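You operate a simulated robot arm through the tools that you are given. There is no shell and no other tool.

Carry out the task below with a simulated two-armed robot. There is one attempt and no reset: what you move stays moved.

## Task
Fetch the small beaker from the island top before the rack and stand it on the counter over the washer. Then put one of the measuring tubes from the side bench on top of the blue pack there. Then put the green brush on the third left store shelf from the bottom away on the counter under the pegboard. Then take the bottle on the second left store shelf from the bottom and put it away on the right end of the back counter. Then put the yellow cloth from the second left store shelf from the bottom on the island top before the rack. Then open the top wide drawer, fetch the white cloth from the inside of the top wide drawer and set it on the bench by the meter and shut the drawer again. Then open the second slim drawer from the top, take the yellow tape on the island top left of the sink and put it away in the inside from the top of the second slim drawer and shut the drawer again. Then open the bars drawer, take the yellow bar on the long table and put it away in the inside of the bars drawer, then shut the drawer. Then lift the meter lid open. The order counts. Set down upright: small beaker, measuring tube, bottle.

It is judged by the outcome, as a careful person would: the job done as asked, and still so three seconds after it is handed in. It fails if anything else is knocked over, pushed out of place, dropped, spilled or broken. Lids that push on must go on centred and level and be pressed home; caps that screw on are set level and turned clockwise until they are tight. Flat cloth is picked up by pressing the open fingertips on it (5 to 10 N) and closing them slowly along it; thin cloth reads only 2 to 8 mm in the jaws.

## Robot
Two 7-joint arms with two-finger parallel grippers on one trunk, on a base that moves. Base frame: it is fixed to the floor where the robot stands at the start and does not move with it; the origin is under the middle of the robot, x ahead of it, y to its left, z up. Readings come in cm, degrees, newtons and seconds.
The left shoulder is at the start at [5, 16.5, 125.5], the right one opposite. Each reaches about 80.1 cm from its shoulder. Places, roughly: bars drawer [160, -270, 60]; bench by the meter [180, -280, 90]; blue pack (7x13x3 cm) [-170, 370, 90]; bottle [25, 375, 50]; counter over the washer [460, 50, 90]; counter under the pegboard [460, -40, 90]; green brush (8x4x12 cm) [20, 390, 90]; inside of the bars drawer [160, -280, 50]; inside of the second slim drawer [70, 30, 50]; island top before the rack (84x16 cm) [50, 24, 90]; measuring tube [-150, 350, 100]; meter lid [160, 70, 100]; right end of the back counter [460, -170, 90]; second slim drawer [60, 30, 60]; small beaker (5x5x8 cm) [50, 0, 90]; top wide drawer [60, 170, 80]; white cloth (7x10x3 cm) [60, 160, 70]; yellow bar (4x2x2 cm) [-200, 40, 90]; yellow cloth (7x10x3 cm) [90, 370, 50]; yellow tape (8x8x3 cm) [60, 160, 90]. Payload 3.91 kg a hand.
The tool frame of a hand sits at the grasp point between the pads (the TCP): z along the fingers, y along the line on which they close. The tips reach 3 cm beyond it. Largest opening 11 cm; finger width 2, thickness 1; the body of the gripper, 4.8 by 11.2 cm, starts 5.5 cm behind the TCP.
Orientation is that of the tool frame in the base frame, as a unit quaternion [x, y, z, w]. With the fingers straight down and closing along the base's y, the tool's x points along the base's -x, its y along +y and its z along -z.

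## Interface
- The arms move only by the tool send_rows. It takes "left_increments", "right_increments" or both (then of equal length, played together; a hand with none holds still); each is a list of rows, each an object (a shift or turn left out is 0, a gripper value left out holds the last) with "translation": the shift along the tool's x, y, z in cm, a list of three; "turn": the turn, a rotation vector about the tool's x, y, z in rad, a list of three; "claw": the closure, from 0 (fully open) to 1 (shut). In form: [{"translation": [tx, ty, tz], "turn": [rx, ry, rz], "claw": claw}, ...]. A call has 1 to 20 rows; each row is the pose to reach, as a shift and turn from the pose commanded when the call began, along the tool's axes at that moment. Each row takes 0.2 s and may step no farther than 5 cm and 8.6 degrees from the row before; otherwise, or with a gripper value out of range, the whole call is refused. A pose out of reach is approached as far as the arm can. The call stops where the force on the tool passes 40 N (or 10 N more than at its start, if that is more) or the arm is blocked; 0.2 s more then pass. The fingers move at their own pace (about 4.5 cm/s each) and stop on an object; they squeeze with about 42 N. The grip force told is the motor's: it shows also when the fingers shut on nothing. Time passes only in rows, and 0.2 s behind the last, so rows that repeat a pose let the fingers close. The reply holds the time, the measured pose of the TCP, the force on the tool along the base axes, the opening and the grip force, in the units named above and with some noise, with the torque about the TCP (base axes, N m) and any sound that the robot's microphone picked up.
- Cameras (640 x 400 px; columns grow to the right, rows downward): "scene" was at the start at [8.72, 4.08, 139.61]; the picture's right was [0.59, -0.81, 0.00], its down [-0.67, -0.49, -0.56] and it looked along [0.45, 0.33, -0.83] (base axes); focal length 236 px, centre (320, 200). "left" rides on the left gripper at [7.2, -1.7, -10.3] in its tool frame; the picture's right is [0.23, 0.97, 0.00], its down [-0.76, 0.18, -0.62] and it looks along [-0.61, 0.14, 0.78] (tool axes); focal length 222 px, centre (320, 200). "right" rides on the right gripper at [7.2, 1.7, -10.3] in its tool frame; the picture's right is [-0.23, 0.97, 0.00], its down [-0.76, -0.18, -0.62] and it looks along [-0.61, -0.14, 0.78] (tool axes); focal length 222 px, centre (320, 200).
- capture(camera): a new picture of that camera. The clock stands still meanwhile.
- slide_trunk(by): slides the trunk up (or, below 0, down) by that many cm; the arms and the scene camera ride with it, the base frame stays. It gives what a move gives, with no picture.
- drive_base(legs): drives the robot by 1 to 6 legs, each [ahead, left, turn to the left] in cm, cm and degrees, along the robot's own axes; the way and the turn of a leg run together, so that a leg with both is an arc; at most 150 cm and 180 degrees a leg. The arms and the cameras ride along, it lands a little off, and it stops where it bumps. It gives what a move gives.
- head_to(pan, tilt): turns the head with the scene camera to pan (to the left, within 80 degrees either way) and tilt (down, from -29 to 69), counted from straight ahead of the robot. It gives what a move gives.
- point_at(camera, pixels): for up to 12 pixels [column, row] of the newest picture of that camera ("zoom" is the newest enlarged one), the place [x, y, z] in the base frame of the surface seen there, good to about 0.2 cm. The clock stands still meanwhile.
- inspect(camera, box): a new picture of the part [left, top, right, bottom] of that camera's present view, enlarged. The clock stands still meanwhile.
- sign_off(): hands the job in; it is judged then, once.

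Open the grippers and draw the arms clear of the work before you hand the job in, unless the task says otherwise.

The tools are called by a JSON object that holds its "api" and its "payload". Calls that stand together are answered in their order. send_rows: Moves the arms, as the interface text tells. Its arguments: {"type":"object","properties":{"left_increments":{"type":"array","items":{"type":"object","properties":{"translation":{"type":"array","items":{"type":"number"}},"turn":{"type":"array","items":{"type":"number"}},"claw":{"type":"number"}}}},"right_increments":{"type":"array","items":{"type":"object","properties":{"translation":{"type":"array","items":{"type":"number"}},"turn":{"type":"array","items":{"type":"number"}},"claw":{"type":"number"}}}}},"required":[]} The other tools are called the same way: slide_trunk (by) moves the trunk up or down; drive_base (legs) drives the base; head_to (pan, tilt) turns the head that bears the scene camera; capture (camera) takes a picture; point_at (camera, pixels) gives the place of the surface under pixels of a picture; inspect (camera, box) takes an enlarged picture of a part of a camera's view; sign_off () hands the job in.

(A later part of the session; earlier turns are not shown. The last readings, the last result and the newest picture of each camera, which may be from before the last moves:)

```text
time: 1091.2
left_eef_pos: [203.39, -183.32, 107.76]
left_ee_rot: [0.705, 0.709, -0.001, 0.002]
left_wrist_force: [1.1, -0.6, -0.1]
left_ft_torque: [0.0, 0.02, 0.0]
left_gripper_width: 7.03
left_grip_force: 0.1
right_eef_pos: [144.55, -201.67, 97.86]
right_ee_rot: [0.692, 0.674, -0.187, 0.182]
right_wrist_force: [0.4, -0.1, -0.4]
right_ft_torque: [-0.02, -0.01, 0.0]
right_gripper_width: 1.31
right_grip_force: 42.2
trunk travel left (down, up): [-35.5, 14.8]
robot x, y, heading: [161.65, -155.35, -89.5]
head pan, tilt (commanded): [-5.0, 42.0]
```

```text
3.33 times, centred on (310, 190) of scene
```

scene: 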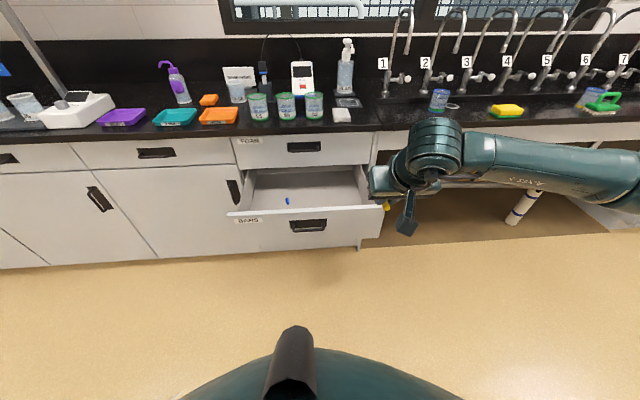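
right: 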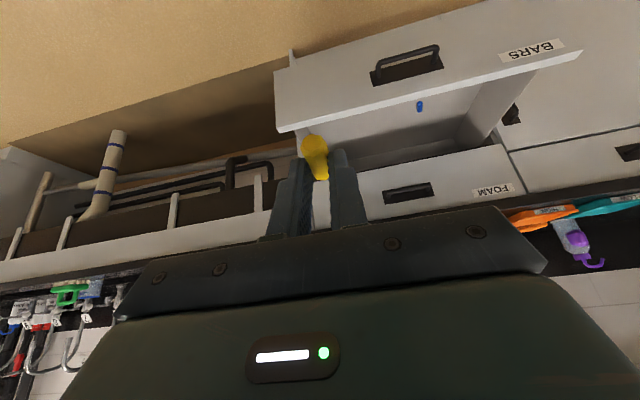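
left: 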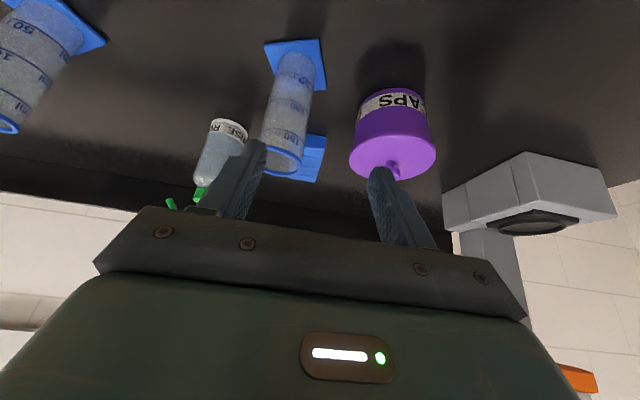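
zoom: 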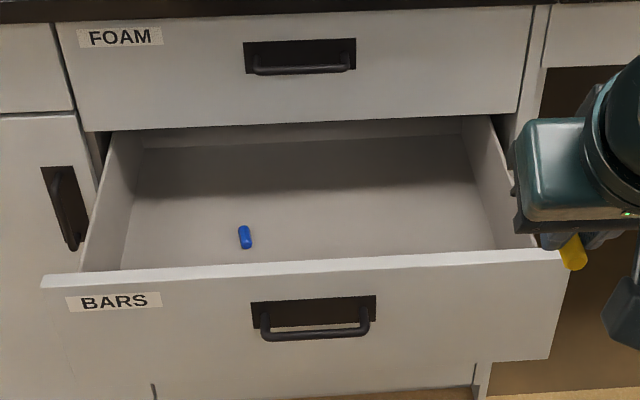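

Drawer floor z 54.85, front top z 69.85 at y -228, blue bar at (169, -248). I drive 25 cm nearer and extend the hand over the drawer at (153, -246), still above the bench level.

{"api": "drive_base", "payload": {"legs": [[25, 0, -0.4]]}}

{"api": "send_rows", "payload": {"right_increments": [{"translation": [-2, 2, 1.2]}, {"translation": [-5, 4, 2.9]}, {"translation": [-8, 6, 4.6]}, {"translation": [-11, 7.5, 6.4]}, {"translation": [-14, 8.3, 8.1]}, {"translation": [-16.5, 8.3, 9.5]}, {"translation": [-16.5, 8.3, 9.5]}]}}

{"api": "capture", "payload": {"camera": "right"}}

{"api": "capture", "payload": {"camera": "scene"}}

```text
time: 1093.0
left_eef_pos: [203.29, -208.55, 107.67]
left_ee_rot: [0.708, 0.706, 0.0, 0.0]
left_wrist_force: [0.4, -1.0, -0.4]
left_ft_torque: [-0.01, -0.01, 0.02]
left_gripper_width: 7.03
left_grip_force: 0.0
right_eef_pos: [144.31, -226.44, 97.83]
right_ee_rot: [0.694, 0.671, -0.188, 0.181]
right_wrist_force: [-0.5, -0.3, -0.6]
right_ft_torque: [-0.03, 0.02, 0.03]
right_gripper_width: 1.27
right_grip_force: 42.4
trunk travel left (down, up): [-35.5, 14.8]
robot x, y, heading: [161.91, -180.32, -90.0]
head pan, tilt (commanded): [-5.0, 42.0]
```

```text
time: 1094.6
left_eef_pos: [203.21, -208.43, 107.75]
left_ee_rot: [0.708, 0.706, -0.001, 0.001]
left_wrist_force: [-0.1, -0.2, 0.5]
left_ft_torque: [-0.01, 0.03, 0.02]
left_gripper_width: 7.03
left_grip_force: 0.2
right_eef_pos: [151.77, -245.51, 97.96]
right_ee_rot: [0.694, 0.67, -0.189, 0.18]
right_wrist_force: [0.5, -0.3, 0.6]
right_ft_torque: [-0.01, 0.01, 0.05]
right_gripper_width: 1.29
right_grip_force: 41.9
trunk travel left (down, up): [-35.5, 14.8]
robot x, y, heading: [162.08, -180.44, -90.1]
head pan, tilt (commanded): [-5.0, 42.0]
```

```text
taken
```

right: 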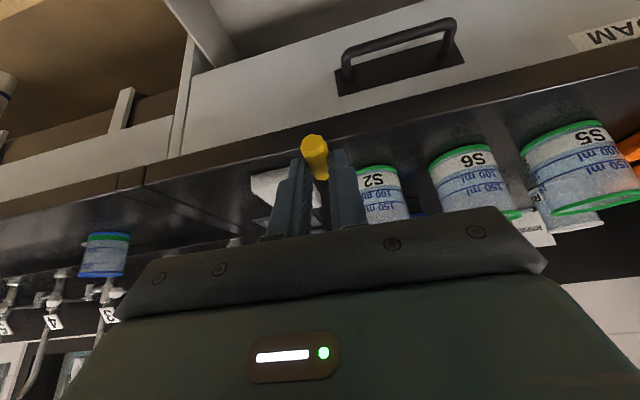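

```text
taken
```

scene: 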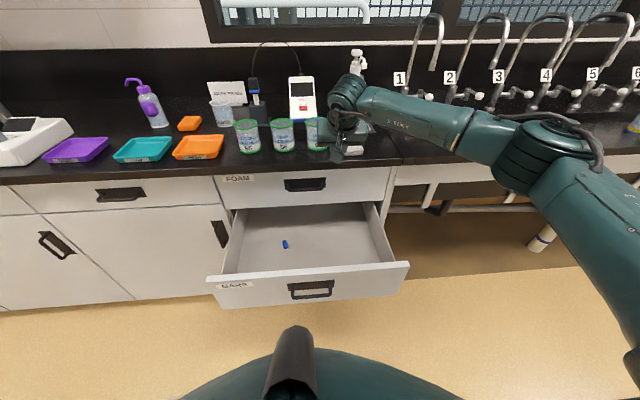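

I check the elbow and forearm height to be sure they clear the drawer's front when the trunk goes down.

{"api": "point_at", "payload": {"camera": "scene", "pixels": [[550, 165], [520, 160], [480, 140], [430, 120], [400, 110], [450, 135], [370, 100], [352, 105]]}}

```text
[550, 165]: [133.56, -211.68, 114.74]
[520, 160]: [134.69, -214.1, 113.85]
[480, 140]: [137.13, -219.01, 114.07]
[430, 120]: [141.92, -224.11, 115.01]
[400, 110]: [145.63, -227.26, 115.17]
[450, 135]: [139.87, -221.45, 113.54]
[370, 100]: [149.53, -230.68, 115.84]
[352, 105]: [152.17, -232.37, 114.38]
```

With the 30° tilt the forearm would touch the drawer front, so I bring the hand nearly upright (8°) and shift it to y -243 before lowering.

{"api": "send_rows", "payload": {"right_increments": [{"translation": [0, 0, 0], "turn": [0, 0.13, 0]}, {"translation": [0, 0, 0], "turn": [0, 0.26, 0]}, {"translation": [0, 0, 0], "turn": [0, 0.384, 0]}, {"translation": [0, 0, 0], "turn": [0, 0.384, 0]}]}}

{"api": "send_rows", "payload": {"right_increments": [{"translation": [2.5, 1.0, 0.3]}, {"translation": [2.5, 1.0, 0.3]}]}}

{"api": "slide_trunk", "payload": {"by": -26}}

{"api": "capture", "payload": {"camera": "scene"}}

{"api": "capture", "payload": {"camera": "right"}}

```text
time: 1095.6
left_eef_pos: [203.28, -208.32, 107.81]
left_ee_rot: [0.708, 0.706, -0.001, 0.0]
left_wrist_force: [1.1, 0.2, 0.5]
left_ft_torque: [-0.03, 0.02, -0.01]
left_gripper_width: 7.03
left_grip_force: 0.0
right_eef_pos: [151.9, -245.59, 98.07]
right_ee_rot: [0.717, 0.694, -0.052, 0.05]
right_wrist_force: [0.7, -0.6, 0.2]
right_ft_torque: [-0.02, -0.01, 0.03]
right_gripper_width: 1.27
right_grip_force: 42.2
trunk travel left (down, up): [-35.5, 14.8]
robot x, y, heading: [162.02, -180.14, -89.8]
head pan, tilt (commanded): [-5.0, 42.0]
```

```text
time: 1096.2
left_eef_pos: [203.34, -208.44, 107.74]
left_ee_rot: [0.708, 0.707, -0.001, 0.0]
left_wrist_force: [0.5, 0.3, -0.4]
left_ft_torque: [-0.02, -0.01, -0.03]
left_gripper_width: 7.02
left_grip_force: 0.0
right_eef_pos: [153.09, -243.21, 97.33]
right_ee_rot: [0.717, 0.694, -0.052, 0.049]
right_wrist_force: [-0.3, -0.2, 1.3]
right_ft_torque: [-0.03, 0.01, 0.03]
right_gripper_width: 1.31
right_grip_force: 41.7
trunk travel left (down, up): [-35.5, 14.8]
robot x, y, heading: [162.28, -180.0, -89.7]
head pan, tilt (commanded): [-5.0, 42.0]
```

```text
time: 1098.8
left_eef_pos: [203.29, -208.57, 81.77]
left_ee_rot: [0.708, 0.706, 0.0, 0.0]
left_wrist_force: [0.1, -0.5, -0.1]
left_ft_torque: [0.01, -0.01, -0.04]
left_gripper_width: 7.03
left_grip_force: 0.0
right_eef_pos: [153.07, -243.21, 71.27]
right_ee_rot: [0.718, 0.692, -0.053, 0.049]
right_wrist_force: [-0.6, -0.1, -0.5]
right_ft_torque: [-0.01, -0.02, 0.0]
right_gripper_width: 1.31
right_grip_force: 42.1
trunk travel left (down, up): [-9.5, 40.8]
robot x, y, heading: [161.97, -180.53, -90.0]
head pan, tilt (commanded): [-5.0, 42.0]
```

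```text
taken
```

scene: 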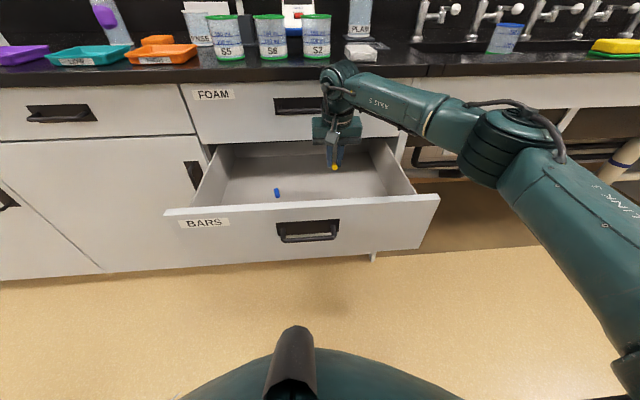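

```text
taken
```

right: 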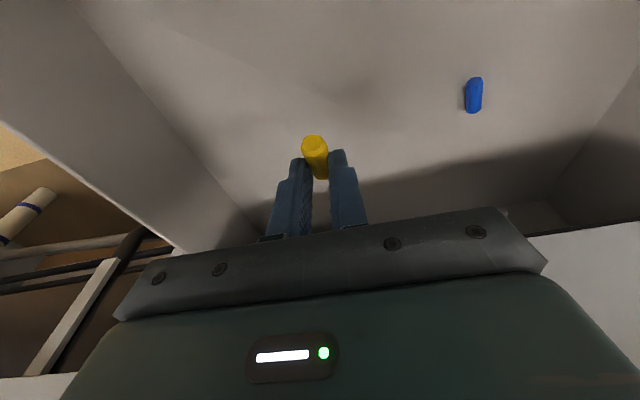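

I check the forearm's height where it crosses the drawer front before lowering the last 12 cm.

{"api": "point_at", "payload": {"camera": "scene", "pixels": [[400, 105], [420, 125], [440, 135], [460, 150], [480, 180], [410, 130], [395, 125], [370, 110]]}}

```text
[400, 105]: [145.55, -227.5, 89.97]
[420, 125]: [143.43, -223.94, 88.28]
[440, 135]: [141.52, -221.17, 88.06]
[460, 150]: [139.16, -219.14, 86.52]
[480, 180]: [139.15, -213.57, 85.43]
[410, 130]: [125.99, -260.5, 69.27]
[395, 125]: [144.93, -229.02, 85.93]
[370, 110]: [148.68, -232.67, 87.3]
```

The forearm stays about 2 cm above the drawer front at the end pose. I lower to just above the floor and then feel for contact.

{"api": "send_rows", "payload": {"right_increments": [{"translation": [0.5, 0, 3.6]}, {"translation": [1.0, 0, 7.1]}, {"translation": [1.4, 0, 10]}, {"translation": [1.6, 0, 11.4]}, {"translation": [1.65, 0, 11.8]}, {"translation": [1.7, 0, 12.1]}, {"translation": [1.73, 0, 12.4]}, {"translation": [1.77, 0, 12.7]}, {"translation": [1.77, 0, 12.7]}]}}

{"api": "capture", "payload": {"camera": "right"}}

{"api": "capture", "payload": {"camera": "scene"}}

```text
time: 1100.8
left_eef_pos: [203.22, -208.32, 81.73]
left_ee_rot: [0.708, 0.706, -0.001, 0.002]
left_wrist_force: [-0.1, 0.0, 1.0]
left_ft_torque: [-0.01, 0.0, 0.01]
left_gripper_width: 7.05
left_grip_force: 0.0
right_eef_pos: [152.97, -243.27, 58.88]
right_ee_rot: [0.717, 0.693, -0.054, 0.053]
right_wrist_force: [-1.5, -1.6, 21.3]
right_ft_torque: [-0.39, 0.08, -0.02]
right_gripper_width: 1.31
right_grip_force: 41.8
trunk travel left (down, up): [-9.5, 40.8]
robot x, y, heading: [162.0, -179.87, -89.7]
head pan, tilt (commanded): [-5.0, 42.0]
```

```text
taken
```

right: 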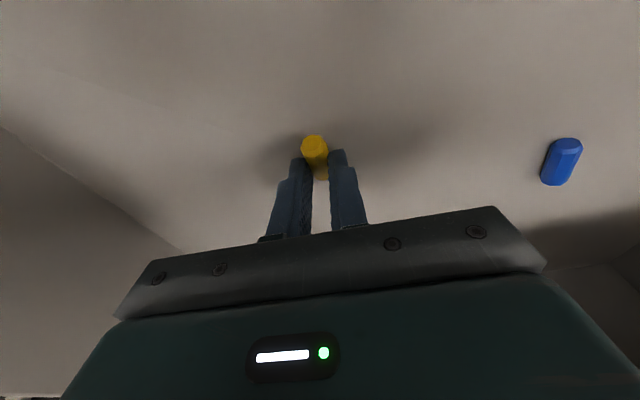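

```text
taken
```

scene: 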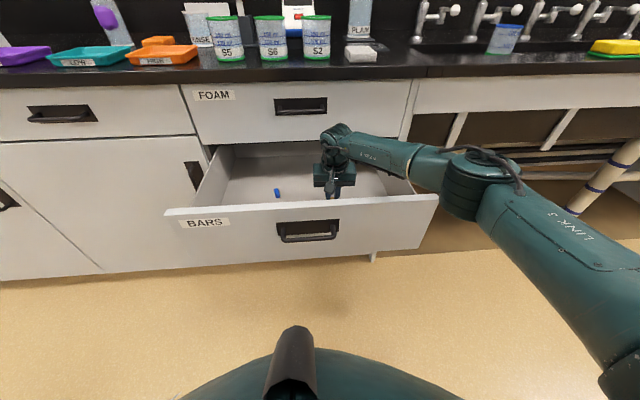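

Contact as predicted. I ease off 2 mm, open to 4 cm and rise straight up.

{"api": "send_rows", "payload": {"right_increments": [{"translation": [0, 0, -0.25]}, {"translation": [0, 0, -0.25], "claw": 0.84}, {"translation": [0, 0, -0.25], "claw": 0.76}, {"translation": [0, 0, -0.25], "claw": 0.64}, {"translation": [0, 0, -0.25], "claw": 0.64}, {"translation": [-0.3, 0, -2.5]}, {"translation": [-0.8, 0, -6]}, {"translation": [-1.3, 0, -9.5]}, {"translation": [-1.7, 0, -12.5]}, {"translation": [-1.7, 0, -12.5]}]}}

{"api": "capture", "payload": {"camera": "right"}}

```text
time: 1103.0
left_eef_pos: [203.18, -208.33, 81.68]
left_ee_rot: [0.708, 0.706, 0.0, 0.001]
left_wrist_force: [-0.3, 0.4, -1.1]
left_ft_torque: [0.03, 0.0, 0.01]
left_gripper_width: 7.05
left_grip_force: 0.2
right_eef_pos: [152.96, -243.15, 71.16]
right_ee_rot: [0.718, 0.693, -0.053, 0.049]
right_wrist_force: [0.7, -0.1, 0.3]
right_ft_torque: [0.04, 0.0, 0.01]
right_gripper_width: 3.98
right_grip_force: 0.2
trunk travel left (down, up): [-9.5, 40.8]
robot x, y, heading: [161.78, -180.18, -89.8]
head pan, tilt (commanded): [-5.0, 42.0]
```

```text
taken
```

right: 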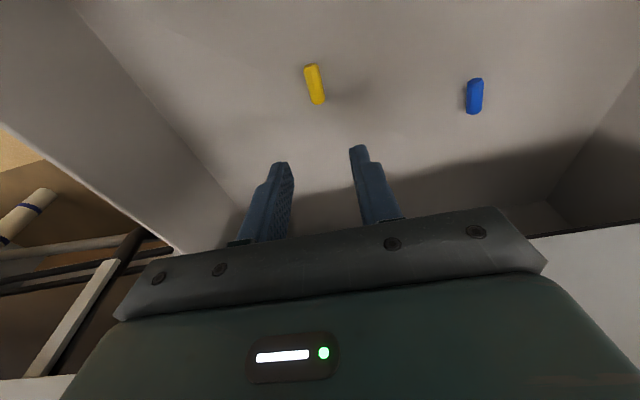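

The yellow bar lies in the drawer at (314,85), beside the blue one. I raise the trunk to clear the drawer front, back off and shift right, then lower again and set the closed hand for pushing.

{"api": "slide_trunk", "payload": {"by": 18}}

{"api": "drive_base", "payload": {"legs": [[-28, 0, 0], [0, -6, 0]]}}

{"api": "slide_trunk", "payload": {"by": -18}}

{"api": "send_rows", "payload": {"right_increments": [{"translation": [0.2, 0, 1.2], "turn": [0, -0.13, 0], "claw": 1.0}, {"translation": [0.4, 0, 2.4], "turn": [0, -0.26, 0]}, {"translation": [0.6, 0, 3.6], "turn": [0, -0.39, 0]}, {"translation": [0.8, 0, 4.8], "turn": [0, -0.52, 0]}, {"translation": [1.0, 0, 6], "turn": [0, -0.65, 0]}, {"translation": [1.1, 0, 7.2], "turn": [0, -0.78, 0]}, {"translation": [1.1, 0, 8], "turn": [0, -0.908, 0]}, {"translation": [1.1, 0, 8], "turn": [0, -0.908, 0]}]}}

{"api": "capture", "payload": {"camera": "scene"}}

```text
time: 1105.0
left_eef_pos: [203.17, -208.35, 99.8]
left_ee_rot: [0.707, 0.707, 0.0, 0.001]
left_wrist_force: [0.6, -0.4, -1.0]
left_ft_torque: [0.0, 0.0, 0.0]
left_gripper_width: 7.05
left_grip_force: 0.1
right_eef_pos: [153.09, -243.15, 89.12]
right_ee_rot: [0.717, 0.693, -0.052, 0.049]
right_wrist_force: [-0.5, 0.3, 0.3]
right_ft_torque: [-0.01, 0.02, -0.02]
right_gripper_width: 3.94
right_grip_force: 0.1
trunk travel left (down, up): [-27.5, 22.8]
robot x, y, heading: [162.11, -180.46, -89.7]
head pan, tilt (commanded): [-5.0, 42.0]
```

```text
time: 1107.8
left_eef_pos: [197.38, -180.31, 99.75]
left_ee_rot: [0.706, 0.708, 0.0, 0.0]
left_wrist_force: [0.2, 0.4, 1.0]
left_ft_torque: [0.01, -0.02, -0.01]
left_gripper_width: 7.05
left_grip_force: 0.1
right_eef_pos: [147.13, -215.06, 88.98]
right_ee_rot: [0.716, 0.694, -0.053, 0.049]
right_wrist_force: [-0.1, -0.1, -0.6]
right_ft_torque: [0.0, 0.0, -0.02]
right_gripper_width: 3.96
right_grip_force: 0.0
trunk travel left (down, up): [-27.5, 22.8]
robot x, y, heading: [155.6, -152.92, -89.8]
head pan, tilt (commanded): [-5.0, 42.0]
```

```text
time: 1109.8
left_eef_pos: [197.27, -180.29, 81.8]
left_ee_rot: [0.706, 0.708, -0.001, 0.001]
left_wrist_force: [1.0, 0.7, 0.4]
left_ft_torque: [0.03, -0.01, 0.0]
left_gripper_width: 7.05
left_grip_force: 0.1
right_eef_pos: [147.19, -215.12, 71.3]
right_ee_rot: [0.716, 0.694, -0.052, 0.049]
right_wrist_force: [-0.2, 0.4, -0.6]
right_ft_torque: [0.01, -0.01, 0.02]
right_gripper_width: 3.97
right_grip_force: 0.0
trunk travel left (down, up): [-9.5, 40.8]
robot x, y, heading: [156.04, -152.02, -89.8]
head pan, tilt (commanded): [-5.0, 42.0]
```

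```text
time: 1111.6
left_eef_pos: [197.31, -180.4, 81.74]
left_ee_rot: [0.706, 0.708, -0.001, 0.001]
left_wrist_force: [-0.9, 0.2, -0.8]
left_ft_torque: [-0.04, -0.01, 0.0]
left_gripper_width: 7.03
left_grip_force: 0.1
right_eef_pos: [147.25, -215.08, 63.08]
right_ee_rot: [0.621, 0.602, -0.361, 0.349]
right_wrist_force: [-0.3, 0.3, -1.1]
right_ft_torque: [0.01, 0.02, 0.0]
right_gripper_width: 0.02
right_grip_force: 37.2
trunk travel left (down, up): [-9.5, 40.8]
robot x, y, heading: [155.84, -152.16, -90.0]
head pan, tilt (commanded): [-5.0, 42.0]
```

```text
taken
```

scene: 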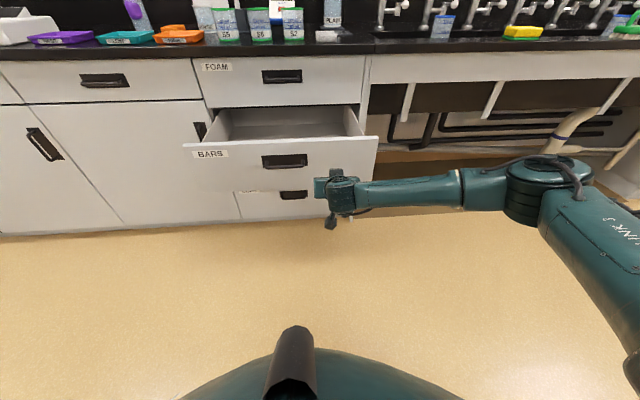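

Everything is lined up right of the handle. I push with the base 27 cm, then finish with the arm.

{"api": "drive_base", "payload": {"legs": [[11, 0, 0], [16, 0, 0]]}}

{"api": "send_rows", "payload": {"right_increments": [{"translation": [-0.75, 0, 1.3]}, {"translation": [-1.5, 0, 2.6]}, {"translation": [-2.25, 0, 3.9]}, {"translation": [-3, 0, 5.2]}, {"translation": [-3.75, 0, 6.5]}, {"translation": [-4.25, 0, 7.36]}, {"translation": [-4.6, 0, 8]}, {"translation": [-4.9, 0, 8.5]}, {"translation": [-5.2, 0, 9.0]}, {"translation": [-5.5, 0, 9.5]}]}}

{"api": "capture", "payload": {"camera": "scene"}}

```text
time: 1113.8
left_eef_pos: [197.45, -207.35, 81.74]
left_ee_rot: [0.706, 0.708, 0.0, 0.001]
left_wrist_force: [0.5, 0.9, 0.2]
left_ft_torque: [-0.01, 0.04, 0.03]
left_gripper_width: 7.06
left_grip_force: 0.2
right_eef_pos: [147.52, -242.3, 63.07]
right_ee_rot: [0.62, 0.603, -0.361, 0.349]
right_wrist_force: [-0.2, 0.3, -0.2]
right_ft_torque: [-0.01, -0.01, 0.01]
right_gripper_width: 0.0
right_grip_force: 37.7
trunk travel left (down, up): [-9.5, 40.8]
robot x, y, heading: [155.98, -179.47, -89.6]
head pan, tilt (commanded): [-5.0, 42.0]
```

```text
time: 1115.7
left_eef_pos: [197.43, -207.21, 81.88]
left_ee_rot: [0.707, 0.707, -0.002, 0.001]
left_wrist_force: [-0.5, 0.1, -0.5]
left_ft_torque: [-0.05, -0.01, -0.03]
left_gripper_width: 7.05
left_grip_force: 0.2
right_eef_pos: [147.22, -251.66, 63.01]
right_ee_rot: [0.622, 0.603, -0.359, 0.348]
right_wrist_force: [-2.4, 17.7, 9.0]
right_ft_torque: [-0.17, 0.0, -0.03]
right_gripper_width: 0.0
right_grip_force: 37.9
trunk travel left (down, up): [-9.5, 40.8]
robot x, y, heading: [156.2, -179.33, -90.1]
head pan, tilt (commanded): [-5.0, 42.0]
stopped in row 9 (right hand): the force on the tool passed its limit at 51 N (the readings are from after the stop); the commanded pose is now the measured one
```

```text
taken
```

scene: 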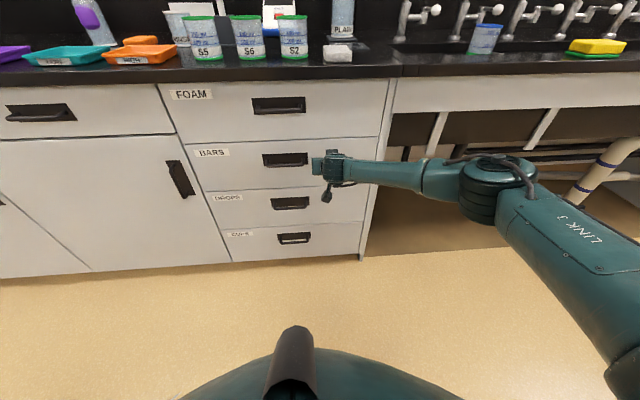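

The drawer ran onto its stop at the expected position. I withdraw the hand and verify that the face is flush.

{"api": "send_rows", "payload": {"right_increments": [{"translation": [1.5, 0, -2.6]}, {"translation": [3, 0, -5.2]}, {"translation": [5, 0, -8.66]}, {"translation": [5, 0, -8.66]}]}}

{"api": "point_at", "payload": {"camera": "scene", "pixels": [[220, 165], [350, 180], [220, 120], [230, 205], [350, 120], [338, 52], [290, 45]]}}

{"api": "inspect", "payload": {"camera": "scene", "box": [140, 0, 400, 160]}}

```text
time: 1116.7
left_eef_pos: [197.42, -207.23, 81.71]
left_ee_rot: [0.706, 0.708, -0.001, 0.001]
left_wrist_force: [0.0, -0.5, -0.5]
left_ft_torque: [0.0, 0.01, 0.01]
left_gripper_width: 7.07
left_grip_force: 0.1
right_eef_pos: [147.37, -241.9, 62.82]
right_ee_rot: [0.622, 0.603, -0.36, 0.347]
right_wrist_force: [0.4, 0.4, 0.1]
right_ft_torque: [-0.02, 0.03, -0.01]
right_gripper_width: 0.02
right_grip_force: 37.8
trunk travel left (down, up): [-9.5, 40.8]
robot x, y, heading: [155.87, -179.17, -89.3]
head pan, tilt (commanded): [-5.0, 42.0]
```

```text
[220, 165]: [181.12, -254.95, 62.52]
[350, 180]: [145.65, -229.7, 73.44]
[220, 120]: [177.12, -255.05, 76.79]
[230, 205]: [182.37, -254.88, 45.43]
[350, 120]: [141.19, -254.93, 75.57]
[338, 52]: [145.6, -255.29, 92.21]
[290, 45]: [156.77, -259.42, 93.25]
```

```text
2.46 times, centred on (270, 80) of scene
```

zoom: 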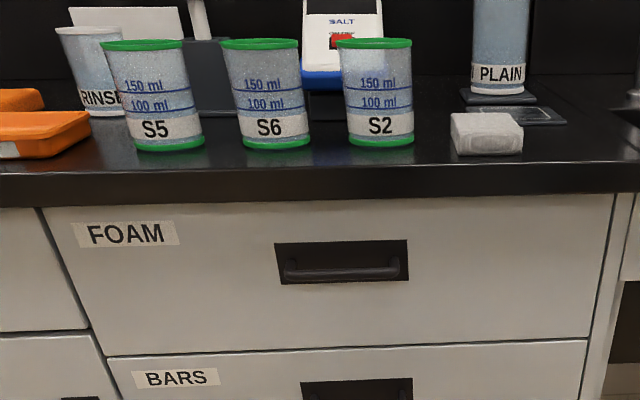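

BARS drawer is flush and the bench items are undisturbed. Last step: the meter lid on the island's far side. I back off, raise the trunk, and drive around to the far aisle.

{"api": "drive_base", "payload": {"legs": [[-22, 0, 0]]}}

{"api": "slide_trunk", "payload": {"by": 38}}

{"api": "drive_base", "payload": {"legs": [[0, 130, 0], [0, 0, -90], [0, -120, 0], [0, -110, 0]]}}

{"api": "head_to", "payload": {"pan": 0, "tilt": 30}}

{"api": "capture", "payload": {"camera": "scene"}}

```text
time: 1118.4
left_eef_pos: [197.39, -185.31, 81.82]
left_ee_rot: [0.706, 0.709, -0.001, 0.0]
left_wrist_force: [-0.1, 0.3, -0.6]
left_ft_torque: [-0.01, 0.02, -0.01]
left_gripper_width: 7.05
left_grip_force: 0.0
right_eef_pos: [147.56, -219.9, 62.86]
right_ee_rot: [0.621, 0.605, -0.358, 0.347]
right_wrist_force: [-0.1, 0.1, -0.3]
right_ft_torque: [0.03, 0.04, 0.0]
right_gripper_width: 0.0
right_grip_force: 38.0
trunk travel left (down, up): [-9.5, 40.8]
robot x, y, heading: [155.85, -157.49, -89.6]
head pan, tilt (commanded): [-5.0, 42.0]
```

```text
time: 1122.0
left_eef_pos: [197.33, -185.33, 119.71]
left_ee_rot: [0.706, 0.709, 0.0, 0.001]
left_wrist_force: [-0.3, -0.1, 0.0]
left_ft_torque: [0.01, 0.0, 0.0]
left_gripper_width: 7.06
left_grip_force: 0.1
right_eef_pos: [147.51, -220.06, 100.81]
right_ee_rot: [0.621, 0.604, -0.359, 0.347]
right_wrist_force: [0.1, -0.5, -0.5]
right_ft_torque: [-0.01, -0.01, -0.01]
right_gripper_width: 0.0
right_grip_force: 37.1
trunk travel left (down, up): [-47.5, 2.8]
robot x, y, heading: [155.83, -157.36, -89.5]
head pan, tilt (commanded): [-5.0, 42.0]
```

```text
time: 1157.3
left_eef_pos: [256.79, 30.03, 119.83]
left_ee_rot: [1.0, 0.001, -0.002, -0.001]
left_wrist_force: [1.0, 0.0, 0.0]
left_ft_torque: [0.02, 0.0, -0.01]
left_gripper_width: 7.05
left_grip_force: 0.2
right_eef_pos: [221.91, 80.01, 100.87]
right_ee_rot: [0.866, -0.011, -0.499, -0.008]
right_wrist_force: [0.6, 0.0, 0.3]
right_ft_torque: [0.0, -0.02, -0.01]
right_gripper_width: 0.0
right_grip_force: 37.6
trunk travel left (down, up): [-47.5, 2.8]
robot x, y, heading: [284.72, 71.57, -179.6]
head pan, tilt (commanded): [-5.0, 42.0]
```

```text
time: 1158.0
left_eef_pos: [256.73, 29.99, 119.76]
left_ee_rot: [1.0, 0.002, -0.001, 0.0]
left_wrist_force: [-0.3, -0.6, -0.6]
left_ft_torque: [0.04, 0.0, -0.03]
left_gripper_width: 7.03
left_grip_force: 0.0
right_eef_pos: [222.02, 80.01, 100.89]
right_ee_rot: [0.867, -0.012, -0.498, -0.008]
right_wrist_force: [0.2, 0.4, -0.9]
right_ft_torque: [0.0, -0.02, 0.0]
right_gripper_width: 0.0
right_grip_force: 37.7
trunk travel left (down, up): [-47.5, 2.8]
robot x, y, heading: [284.34, 71.66, -179.7]
head pan, tilt (commanded): [0.0, 30.0]
```

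```text
taken
```

scene: 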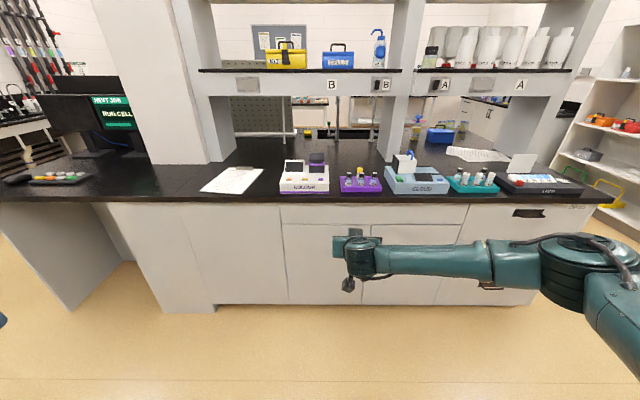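

On the island I see the COLOUR meter (304,178), a CLOUD device (415,178) and a LIGHT device (535,185). I zoom to find the lid.

{"api": "inspect", "payload": {"camera": "scene", "box": [250, 130, 450, 230]}}

{"api": "point_at", "payload": {"camera": "scene", "pixels": [[293, 168], [316, 160], [316, 170], [305, 185], [283, 178], [328, 178], [405, 162], [415, 185], [535, 170], [325, 190], [304, 196]]}}

```text
3.20 times, centred on (350, 180) of scene
```

zoom: 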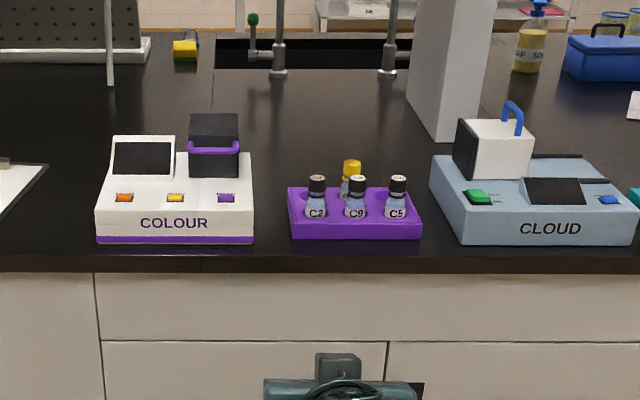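

```text
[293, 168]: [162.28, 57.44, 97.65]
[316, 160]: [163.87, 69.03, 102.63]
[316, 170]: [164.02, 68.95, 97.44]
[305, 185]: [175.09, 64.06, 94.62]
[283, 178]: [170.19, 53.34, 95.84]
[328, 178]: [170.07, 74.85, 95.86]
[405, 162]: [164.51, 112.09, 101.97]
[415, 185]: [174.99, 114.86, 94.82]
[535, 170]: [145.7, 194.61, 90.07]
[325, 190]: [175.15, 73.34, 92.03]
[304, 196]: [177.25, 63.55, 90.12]
```

The meter lid is the black box with the purple handle on the COLOUR meter at (164, 69, 97–103). I drive closer for a better look.

{"api": "drive_base", "payload": {"legs": [[35, 0, -0.3]]}}

{"api": "head_to", "payload": {"pan": 0, "tilt": 35}}

{"api": "capture", "payload": {"camera": "scene"}}

{"api": "inspect", "payload": {"camera": "scene", "box": [250, 110, 370, 200]}}

```text
time: 1160.3
left_eef_pos: [221.44, 30.13, 119.68]
left_ee_rot: [1.0, -0.001, 0.0, -0.001]
left_wrist_force: [0.0, -0.3, -0.3]
left_ft_torque: [0.01, 0.0, 0.0]
left_gripper_width: 7.06
left_grip_force: 0.0
right_eef_pos: [187.0, 80.2, 100.93]
right_ee_rot: [0.867, -0.015, -0.498, -0.01]
right_wrist_force: [-0.4, 0.3, -0.7]
right_ft_torque: [0.0, 0.03, -0.02]
right_gripper_width: 0.02
right_grip_force: 37.8
trunk travel left (down, up): [-47.5, 2.8]
robot x, y, heading: [249.68, 71.27, -179.8]
head pan, tilt (commanded): [0.0, 30.0]
```

```text
time: 1161.0
left_eef_pos: [221.44, 30.13, 119.8]
left_ee_rot: [1.0, -0.001, -0.001, 0.0]
left_wrist_force: [0.4, -0.6, -0.4]
left_ft_torque: [-0.02, -0.04, 0.0]
left_gripper_width: 7.04
left_grip_force: 0.0
right_eef_pos: [187.14, 80.25, 100.95]
right_ee_rot: [0.867, -0.015, -0.499, -0.01]
right_wrist_force: [0.7, -0.2, 0.0]
right_ft_torque: [-0.02, -0.02, -0.01]
right_gripper_width: 0.02
right_grip_force: 37.5
trunk travel left (down, up): [-47.5, 2.8]
robot x, y, heading: [249.79, 71.51, -179.9]
head pan, tilt (commanded): [0.0, 35.0]
```

```text
taken
```

scene: 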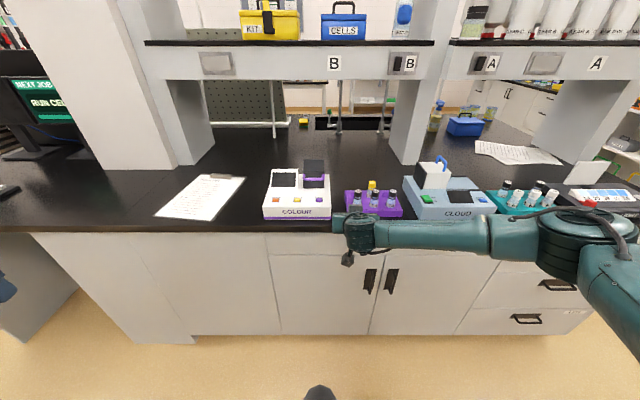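

```text
4.44 times, centred on (310, 155) of scene
```

zoom: 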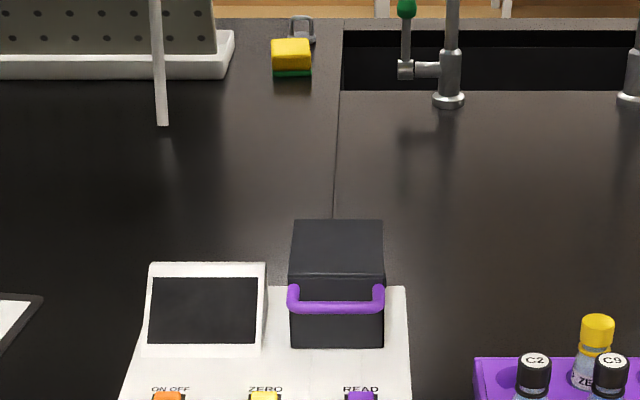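

The lid is a box with a horizontal purple bar on its front. I measure the bar, lid edges and the surrounding.

{"api": "point_at", "payload": {"camera": "zoom", "pixels": [[336, 308], [310, 308], [362, 307], [292, 296], [380, 296], [336, 278], [336, 225], [290, 270], [384, 270], [336, 340], [336, 265], [295, 225]]}}

{"api": "point_at", "payload": {"camera": "zoom", "pixels": [[384, 225], [292, 342], [382, 342], [210, 270], [400, 300], [336, 302], [336, 314], [205, 350], [165, 393], [336, 215], [430, 330], [540, 380]]}}

```text
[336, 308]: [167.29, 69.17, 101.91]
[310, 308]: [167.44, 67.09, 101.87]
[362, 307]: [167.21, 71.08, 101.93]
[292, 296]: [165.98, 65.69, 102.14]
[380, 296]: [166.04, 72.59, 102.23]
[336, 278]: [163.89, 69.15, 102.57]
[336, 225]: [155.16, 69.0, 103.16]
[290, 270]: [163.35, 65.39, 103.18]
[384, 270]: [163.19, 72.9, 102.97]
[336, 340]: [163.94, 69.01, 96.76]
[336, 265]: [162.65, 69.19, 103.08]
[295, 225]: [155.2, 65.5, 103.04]
```

```text
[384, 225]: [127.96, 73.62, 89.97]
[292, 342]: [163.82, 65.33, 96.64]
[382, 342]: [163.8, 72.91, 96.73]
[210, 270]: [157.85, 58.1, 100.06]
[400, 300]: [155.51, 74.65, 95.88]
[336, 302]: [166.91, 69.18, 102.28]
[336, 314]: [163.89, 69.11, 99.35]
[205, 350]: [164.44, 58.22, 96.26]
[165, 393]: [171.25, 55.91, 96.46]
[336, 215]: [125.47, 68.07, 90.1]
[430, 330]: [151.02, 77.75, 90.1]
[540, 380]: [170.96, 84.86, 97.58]
```

The bar (y 65.7–72.6, x 166.9, z 101.8) sits 2.6 cm before the lid's face. I will grip it from above with the fingers closing front-to-back, so I raise the hand, bring it vertical and turn it 90°.

{"api": "send_rows", "payload": {"right_increments": [{"translation": [-3.5, 0, -2], "turn": [0, 0.131, 0]}, {"translation": [-7, 0, -4], "turn": [0, 0.262, 0]}, {"translation": [-10.5, 0, -6], "turn": [0, 0.393, 0]}, {"translation": [-13, 0, -7.5], "turn": [0, 0.524, 0]}, {"translation": [-13, 0, -9.5], "turn": [0, 0.655, 0]}, {"translation": [-13, 0, -11.5], "turn": [0, 0.785, 0]}, {"translation": [-13, 0, -13.5], "turn": [0, 0.916, 0]}, {"translation": [-13, 0, -13.5], "turn": [0, 1.047, 0]}, {"translation": [-13, 0, -13.5], "turn": [0, 1.047, 0]}]}}

{"api": "send_rows", "payload": {"right_increments": [{"turn": [0, 0, 0.14]}, {"turn": [0, 0, 0.28]}, {"turn": [0, 0, 0.42]}, {"turn": [0, 0, 0.56]}, {"turn": [0, 0, 0.7]}, {"turn": [0, 0, 0.84]}, {"turn": [0, 0, 0.98]}, {"turn": [0, 0, 1.12]}, {"turn": [0, 0, 1.26]}, {"turn": [0, 0, 1.4]}, {"turn": [0, 0, 1.5]}, {"turn": [0, 0, 1.571]}, {"turn": [0, 0, 1.571], "claw": 0.68}, {"turn": [0, 0, 1.571]}]}}

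{"api": "capture", "payload": {"camera": "scene"}}

{"api": "capture", "payload": {"camera": "right"}}

```text
time: 1163.0
left_eef_pos: [221.43, 30.13, 119.74]
left_ee_rot: [1.0, -0.001, -0.001, 0.001]
left_wrist_force: [-0.4, -0.3, -0.4]
left_ft_torque: [-0.02, 0.03, 0.0]
left_gripper_width: 7.04
left_grip_force: 0.0
right_eef_pos: [192.18, 80.07, 118.93]
right_ee_rot: [1.0, -0.017, 0.001, -0.001]
right_wrist_force: [-1.0, 0.1, 0.3]
right_ft_torque: [0.02, 0.0, -0.02]
right_gripper_width: 0.0
right_grip_force: 37.2
trunk travel left (down, up): [-47.5, 2.8]
robot x, y, heading: [249.83, 71.46, -180.2]
head pan, tilt (commanded): [0.0, 35.0]
```

```text
time: 1166.0
left_eef_pos: [221.42, 30.13, 119.85]
left_ee_rot: [1.0, -0.001, 0.0, 0.001]
left_wrist_force: [0.0, -0.6, -0.2]
left_ft_torque: [0.0, -0.01, 0.0]
left_gripper_width: 7.05
left_grip_force: 0.0
right_eef_pos: [192.31, 80.0, 118.89]
right_ee_rot: [-0.694, 0.72, 0.0, 0.001]
right_wrist_force: [-0.9, -0.3, -0.2]
right_ft_torque: [-0.01, 0.02, 0.0]
right_gripper_width: 3.54
right_grip_force: 0.0
trunk travel left (down, up): [-47.5, 2.8]
robot x, y, heading: [249.59, 71.74, -179.9]
head pan, tilt (commanded): [0.0, 35.0]
```

```text
taken
```

scene: 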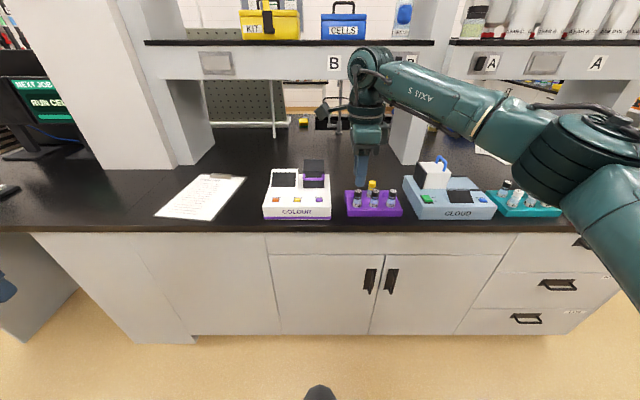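

```text
taken
```

right: 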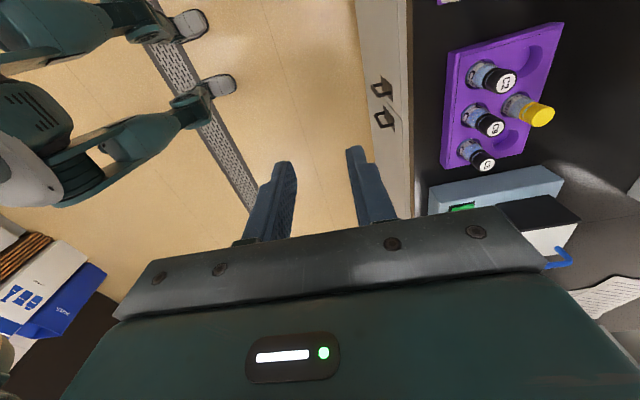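

The hand is vertical with the fingers closing front-to-back. I check the overhead shelf's edge for clearance and the bar once more.

{"api": "point_at", "payload": {"camera": "scene", "pixels": [[300, 75], [300, 45], [190, 150], [412, 150], [314, 181], [305, 179], [323, 179], [313, 163]]}}

```text
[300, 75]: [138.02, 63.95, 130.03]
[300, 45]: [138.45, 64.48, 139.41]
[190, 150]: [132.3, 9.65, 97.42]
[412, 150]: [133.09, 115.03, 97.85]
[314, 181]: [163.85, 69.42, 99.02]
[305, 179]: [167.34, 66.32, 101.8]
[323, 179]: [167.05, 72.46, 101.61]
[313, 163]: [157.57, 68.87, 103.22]
```

Shelf edge at x 138, z 130+, leaves room. I draw the hand in by 14 cm, set the opening to 2.6 cm, and drive 40 cm ahead and 10.8 cm left to place it above the bar.

{"api": "send_rows", "payload": {"right_increments": [{"translation": [0, -4.5, 0], "claw": 0.764}, {"translation": [0, -9, 0]}, {"translation": [0, -14, 0]}, {"translation": [0, -14, 0]}]}}

{"api": "drive_base", "payload": {"legs": [[0, 10.8, 0], [38, 0, 0]]}}

{"api": "head_to", "payload": {"pan": -5, "tilt": 48}}

{"api": "capture", "payload": {"camera": "scene"}}

{"api": "capture", "payload": {"camera": "right"}}

```text
time: 1167.0
left_eef_pos: [221.43, 30.12, 119.8]
left_ee_rot: [1.0, -0.001, 0.0, 0.0]
left_wrist_force: [0.6, 0.6, 0.7]
left_ft_torque: [0.03, 0.01, 0.03]
left_gripper_width: 7.04
left_grip_force: 0.1
right_eef_pos: [206.27, 79.66, 118.94]
right_ee_rot: [-0.694, 0.72, 0.0, 0.002]
right_wrist_force: [0.2, -0.3, 0.2]
right_ft_torque: [0.01, 0.04, 0.04]
right_gripper_width: 2.6
right_grip_force: 0.1
trunk travel left (down, up): [-47.5, 2.8]
robot x, y, heading: [249.58, 71.3, -179.9]
head pan, tilt (commanded): [0.0, 35.0]
```

```text
time: 1170.6
left_eef_pos: [183.69, 19.32, 119.74]
left_ee_rot: [1.0, -0.001, 0.0, 0.0]
left_wrist_force: [0.1, 0.2, 0.1]
left_ft_torque: [0.01, -0.02, -0.03]
left_gripper_width: 7.04
left_grip_force: 0.1
right_eef_pos: [168.26, 68.71, 119.0]
right_ee_rot: [-0.694, 0.72, 0.0, 0.001]
right_wrist_force: [0.4, -0.2, -0.3]
right_ft_torque: [0.0, -0.02, 0.01]
right_gripper_width: 2.59
right_grip_force: 0.0
trunk travel left (down, up): [-47.5, 2.8]
robot x, y, heading: [211.65, 60.75, -180.1]
head pan, tilt (commanded): [0.0, 35.0]
```

```text
time: 1171.3
left_eef_pos: [183.5, 19.41, 119.85]
left_ee_rot: [1.0, -0.001, -0.001, 0.0]
left_wrist_force: [-1.0, 0.5, 0.0]
left_ft_torque: [0.01, 0.0, -0.03]
left_gripper_width: 7.04
left_grip_force: 0.0
right_eef_pos: [168.45, 68.71, 119.05]
right_ee_rot: [-0.695, 0.719, 0.0, 0.001]
right_wrist_force: [0.0, 1.0, 0.1]
right_ft_torque: [-0.01, 0.0, 0.0]
right_gripper_width: 2.59
right_grip_force: 0.1
trunk travel left (down, up): [-47.5, 2.8]
robot x, y, heading: [211.36, 60.97, -179.8]
head pan, tilt (commanded): [-5.0, 48.0]
```

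```text
taken
```

scene: 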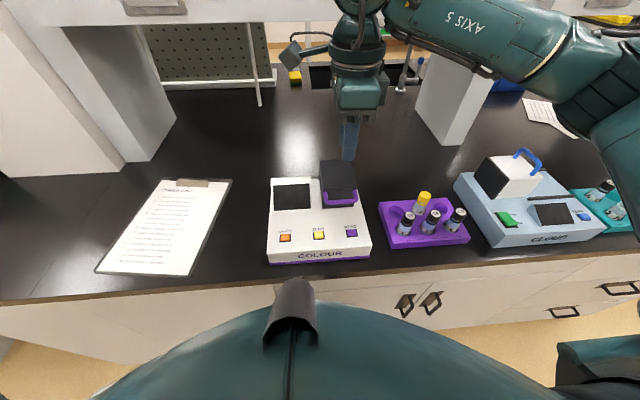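

```text
taken
```

right: 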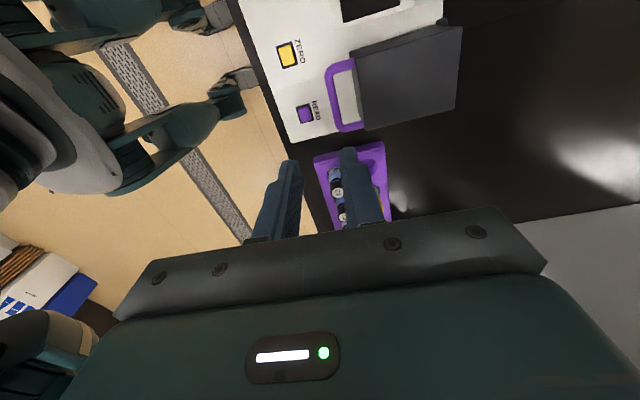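

The right view shows the purple U-handle (335,95) projecting from the lid. I measure the bar from here and from the scene view.

{"api": "point_at", "payload": {"camera": "right", "pixels": [[332, 80], [333, 95], [337, 115], [345, 95], [353, 90], [362, 90], [410, 80], [350, 128], [340, 66], [455, 60]]}}

{"api": "point_at", "payload": {"camera": "scene", "pixels": [[340, 203], [330, 203], [350, 202], [338, 190], [338, 170]]}}

```text
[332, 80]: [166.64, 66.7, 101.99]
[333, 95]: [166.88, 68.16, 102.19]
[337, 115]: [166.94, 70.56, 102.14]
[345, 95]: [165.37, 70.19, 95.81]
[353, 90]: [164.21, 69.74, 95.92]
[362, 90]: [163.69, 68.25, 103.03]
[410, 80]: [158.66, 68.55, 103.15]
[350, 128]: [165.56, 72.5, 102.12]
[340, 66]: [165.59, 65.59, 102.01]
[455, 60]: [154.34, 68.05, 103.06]
```

```text
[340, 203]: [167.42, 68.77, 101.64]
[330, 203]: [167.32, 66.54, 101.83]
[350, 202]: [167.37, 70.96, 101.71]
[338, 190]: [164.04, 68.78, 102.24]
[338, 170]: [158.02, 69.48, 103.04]
```

Bar centre (166.85, 69.1, 101.6). I align over it and descend to z 107 first, then check.

{"api": "send_rows", "payload": {"right_increments": [{"translation": [-0.4, 1.5, 3]}, {"translation": [-0.4, 1.55, 7]}, {"translation": [-0.4, 1.55, 10]}, {"translation": [-0.4, 1.55, 12]}, {"translation": [-0.4, 1.55, 12]}]}}

{"api": "capture", "payload": {"camera": "right"}}

{"api": "inspect", "payload": {"camera": "scene", "box": [280, 110, 400, 220]}}

```text
time: 1172.5
left_eef_pos: [183.56, 19.31, 119.81]
left_ee_rot: [1.0, 0.0, -0.001, 0.0]
left_wrist_force: [0.2, -0.2, 0.0]
left_ft_torque: [0.01, -0.03, 0.05]
left_gripper_width: 7.04
left_grip_force: 0.1
right_eef_pos: [166.93, 69.2, 107.05]
right_ee_rot: [-0.695, 0.719, 0.001, 0.001]
right_wrist_force: [-0.2, 1.5, -0.2]
right_ft_torque: [0.0, 0.02, 0.01]
right_gripper_width: 2.6
right_grip_force: 0.0
trunk travel left (down, up): [-47.5, 2.8]
robot x, y, heading: [211.67, 60.43, -180.2]
head pan, tilt (commanded): [-5.0, 48.0]
```

```text
taken
```

right: 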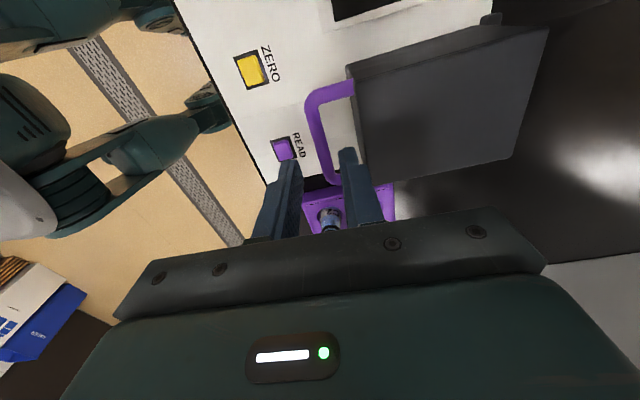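

```text
3.64 times, centred on (340, 165) of scene
```

zoom: 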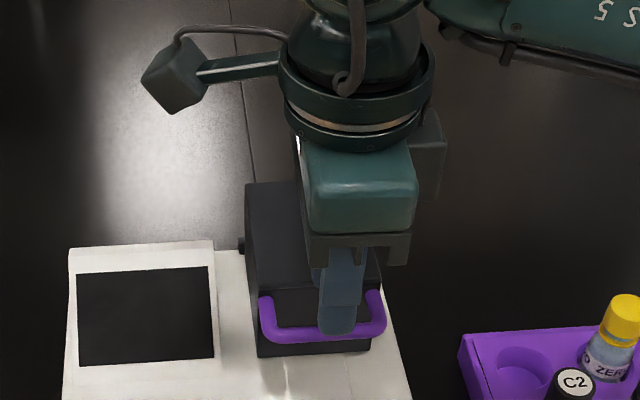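

I see a small hinge pin at the lid's back-left corner (zoom (242,245), right view (490,20)). I measure it to know the axis.

{"api": "point_at", "payload": {"camera": "zoom", "pixels": [[242, 245], [243, 240], [241, 250], [250, 190], [252, 330], [255, 250]]}}

{"api": "point_at", "payload": {"camera": "right", "pixels": [[490, 20], [486, 22], [495, 18], [352, 110], [340, 110], [318, 110], [345, 175], [375, 60]]}}

```text
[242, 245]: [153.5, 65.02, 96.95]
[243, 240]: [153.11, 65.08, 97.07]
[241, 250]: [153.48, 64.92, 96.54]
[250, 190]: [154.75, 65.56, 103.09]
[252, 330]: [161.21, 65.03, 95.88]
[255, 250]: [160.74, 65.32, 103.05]
```

```text
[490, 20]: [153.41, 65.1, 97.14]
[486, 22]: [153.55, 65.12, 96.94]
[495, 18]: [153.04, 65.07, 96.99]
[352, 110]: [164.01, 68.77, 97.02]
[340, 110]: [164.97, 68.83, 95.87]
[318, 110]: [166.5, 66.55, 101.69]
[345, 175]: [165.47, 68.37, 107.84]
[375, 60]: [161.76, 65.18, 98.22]
```

The hinge axis is at about (153.4, 96.7), so the bar runs on a 14.3 cm arc. I lower the last 4.2 cm around the bar and close on it.

{"api": "send_rows", "payload": {"right_increments": [{"translation": [0, 0, 1.5]}, {"translation": [0, 0, 3]}, {"translation": [0, 0, 4.2]}, {"translation": [0, 0, 4.2]}, {"translation": [0, 0, 4.2], "claw": 0.82}, {"translation": [0, 0, 4.2], "claw": 0.88}, {"translation": [0, 0, 4.2], "claw": 0.95}, {"translation": [0, 0, 4.2], "claw": 1.0}, {"translation": [0, 0, 4.2], "claw": 1.0}]}}

{"api": "capture", "payload": {"camera": "right"}}

{"api": "inspect", "payload": {"camera": "scene", "box": [280, 110, 400, 220]}}

```text
time: 1174.5
left_eef_pos: [183.49, 19.36, 119.71]
left_ee_rot: [1.0, -0.001, 0.0, 0.0]
left_wrist_force: [0.6, -0.2, -1.2]
left_ft_torque: [-0.01, -0.02, 0.0]
left_gripper_width: 7.05
left_grip_force: 0.0
right_eef_pos: [166.73, 69.13, 102.77]
right_ee_rot: [-0.695, 0.719, 0.0, 0.001]
right_wrist_force: [-8.2, 0.7, -1.6]
right_ft_torque: [0.04, 0.12, 0.92]
right_gripper_width: 0.97
right_grip_force: 44.7
trunk travel left (down, up): [-47.5, 2.8]
robot x, y, heading: [211.67, 60.95, -179.9]
head pan, tilt (commanded): [-5.0, 48.0]
```

```text
taken
```

right: 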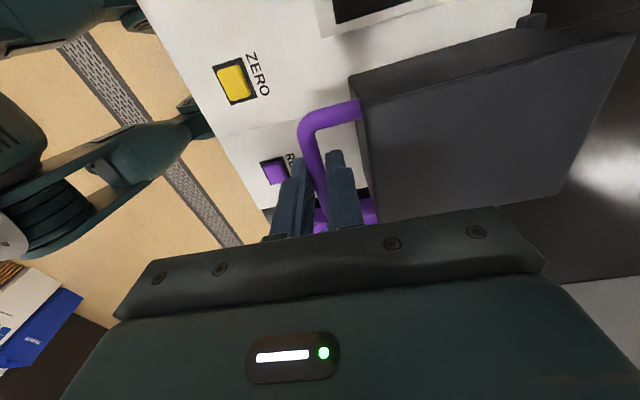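

```text
3.64 times, centred on (340, 165) of scene
```

zoom: 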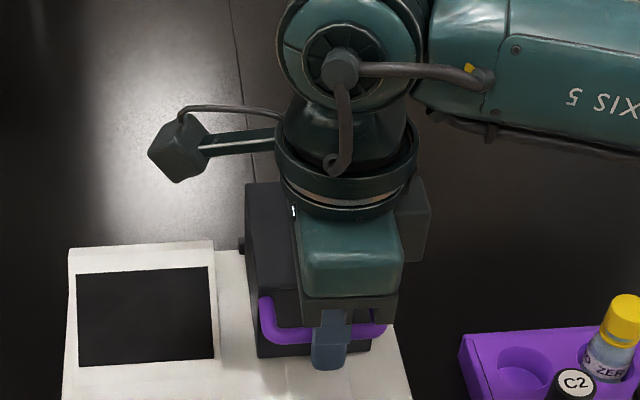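

The bar is gripped (0.97 cm). I lift along the arc through the first 20° and watch the forces.

{"api": "send_rows", "payload": {"right_increments": [{"translation": [0, 0.23, -0.58]}, {"translation": [0, 0.48, -1.15]}, {"translation": [0, 0.76, -1.7]}, {"translation": [0, 1.07, -2.25]}, {"translation": [0, 1.74, -3.3]}, {"translation": [0, 2.5, -4.3]}, {"translation": [0, 2.5, -4.3]}]}}

{"api": "capture", "payload": {"camera": "scene"}}

{"api": "capture", "payload": {"camera": "right"}}

```text
time: 1176.1
left_eef_pos: [183.59, 19.35, 119.71]
left_ee_rot: [1.0, -0.001, -0.001, 0.0]
left_wrist_force: [-1.1, -0.6, -0.5]
left_ft_torque: [0.01, 0.02, -0.03]
left_gripper_width: 7.01
left_grip_force: 0.0
right_eef_pos: [164.48, 69.11, 107.23]
right_ee_rot: [-0.695, 0.719, 0.0, 0.001]
right_wrist_force: [3.4, -2.0, 2.7]
right_ft_torque: [-0.45, -0.07, 0.93]
right_gripper_width: 0.98
right_grip_force: 45.3
trunk travel left (down, up): [-47.5, 2.8]
robot x, y, heading: [211.72, 60.45, -180.2]
head pan, tilt (commanded): [-5.0, 48.0]
```

```text
taken
```

scene: 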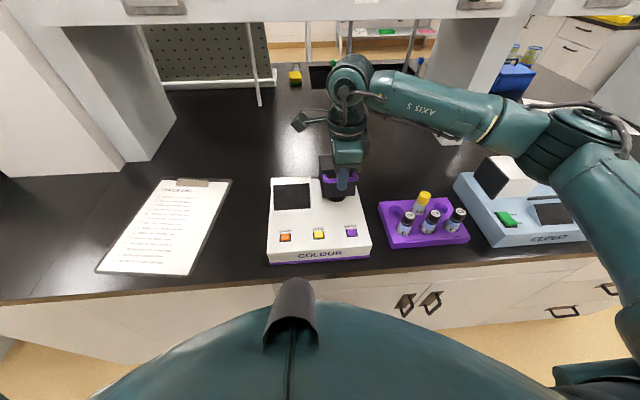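

```text
taken
```

right: 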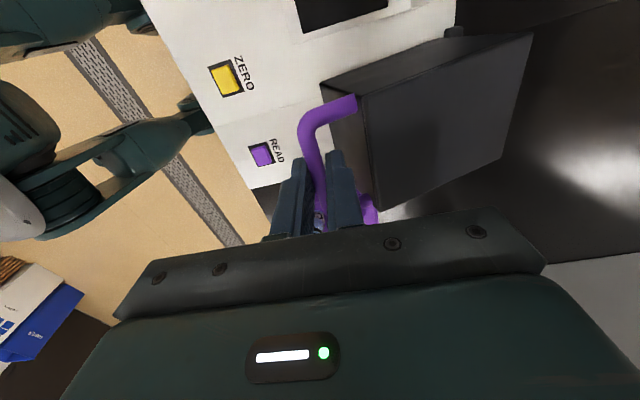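

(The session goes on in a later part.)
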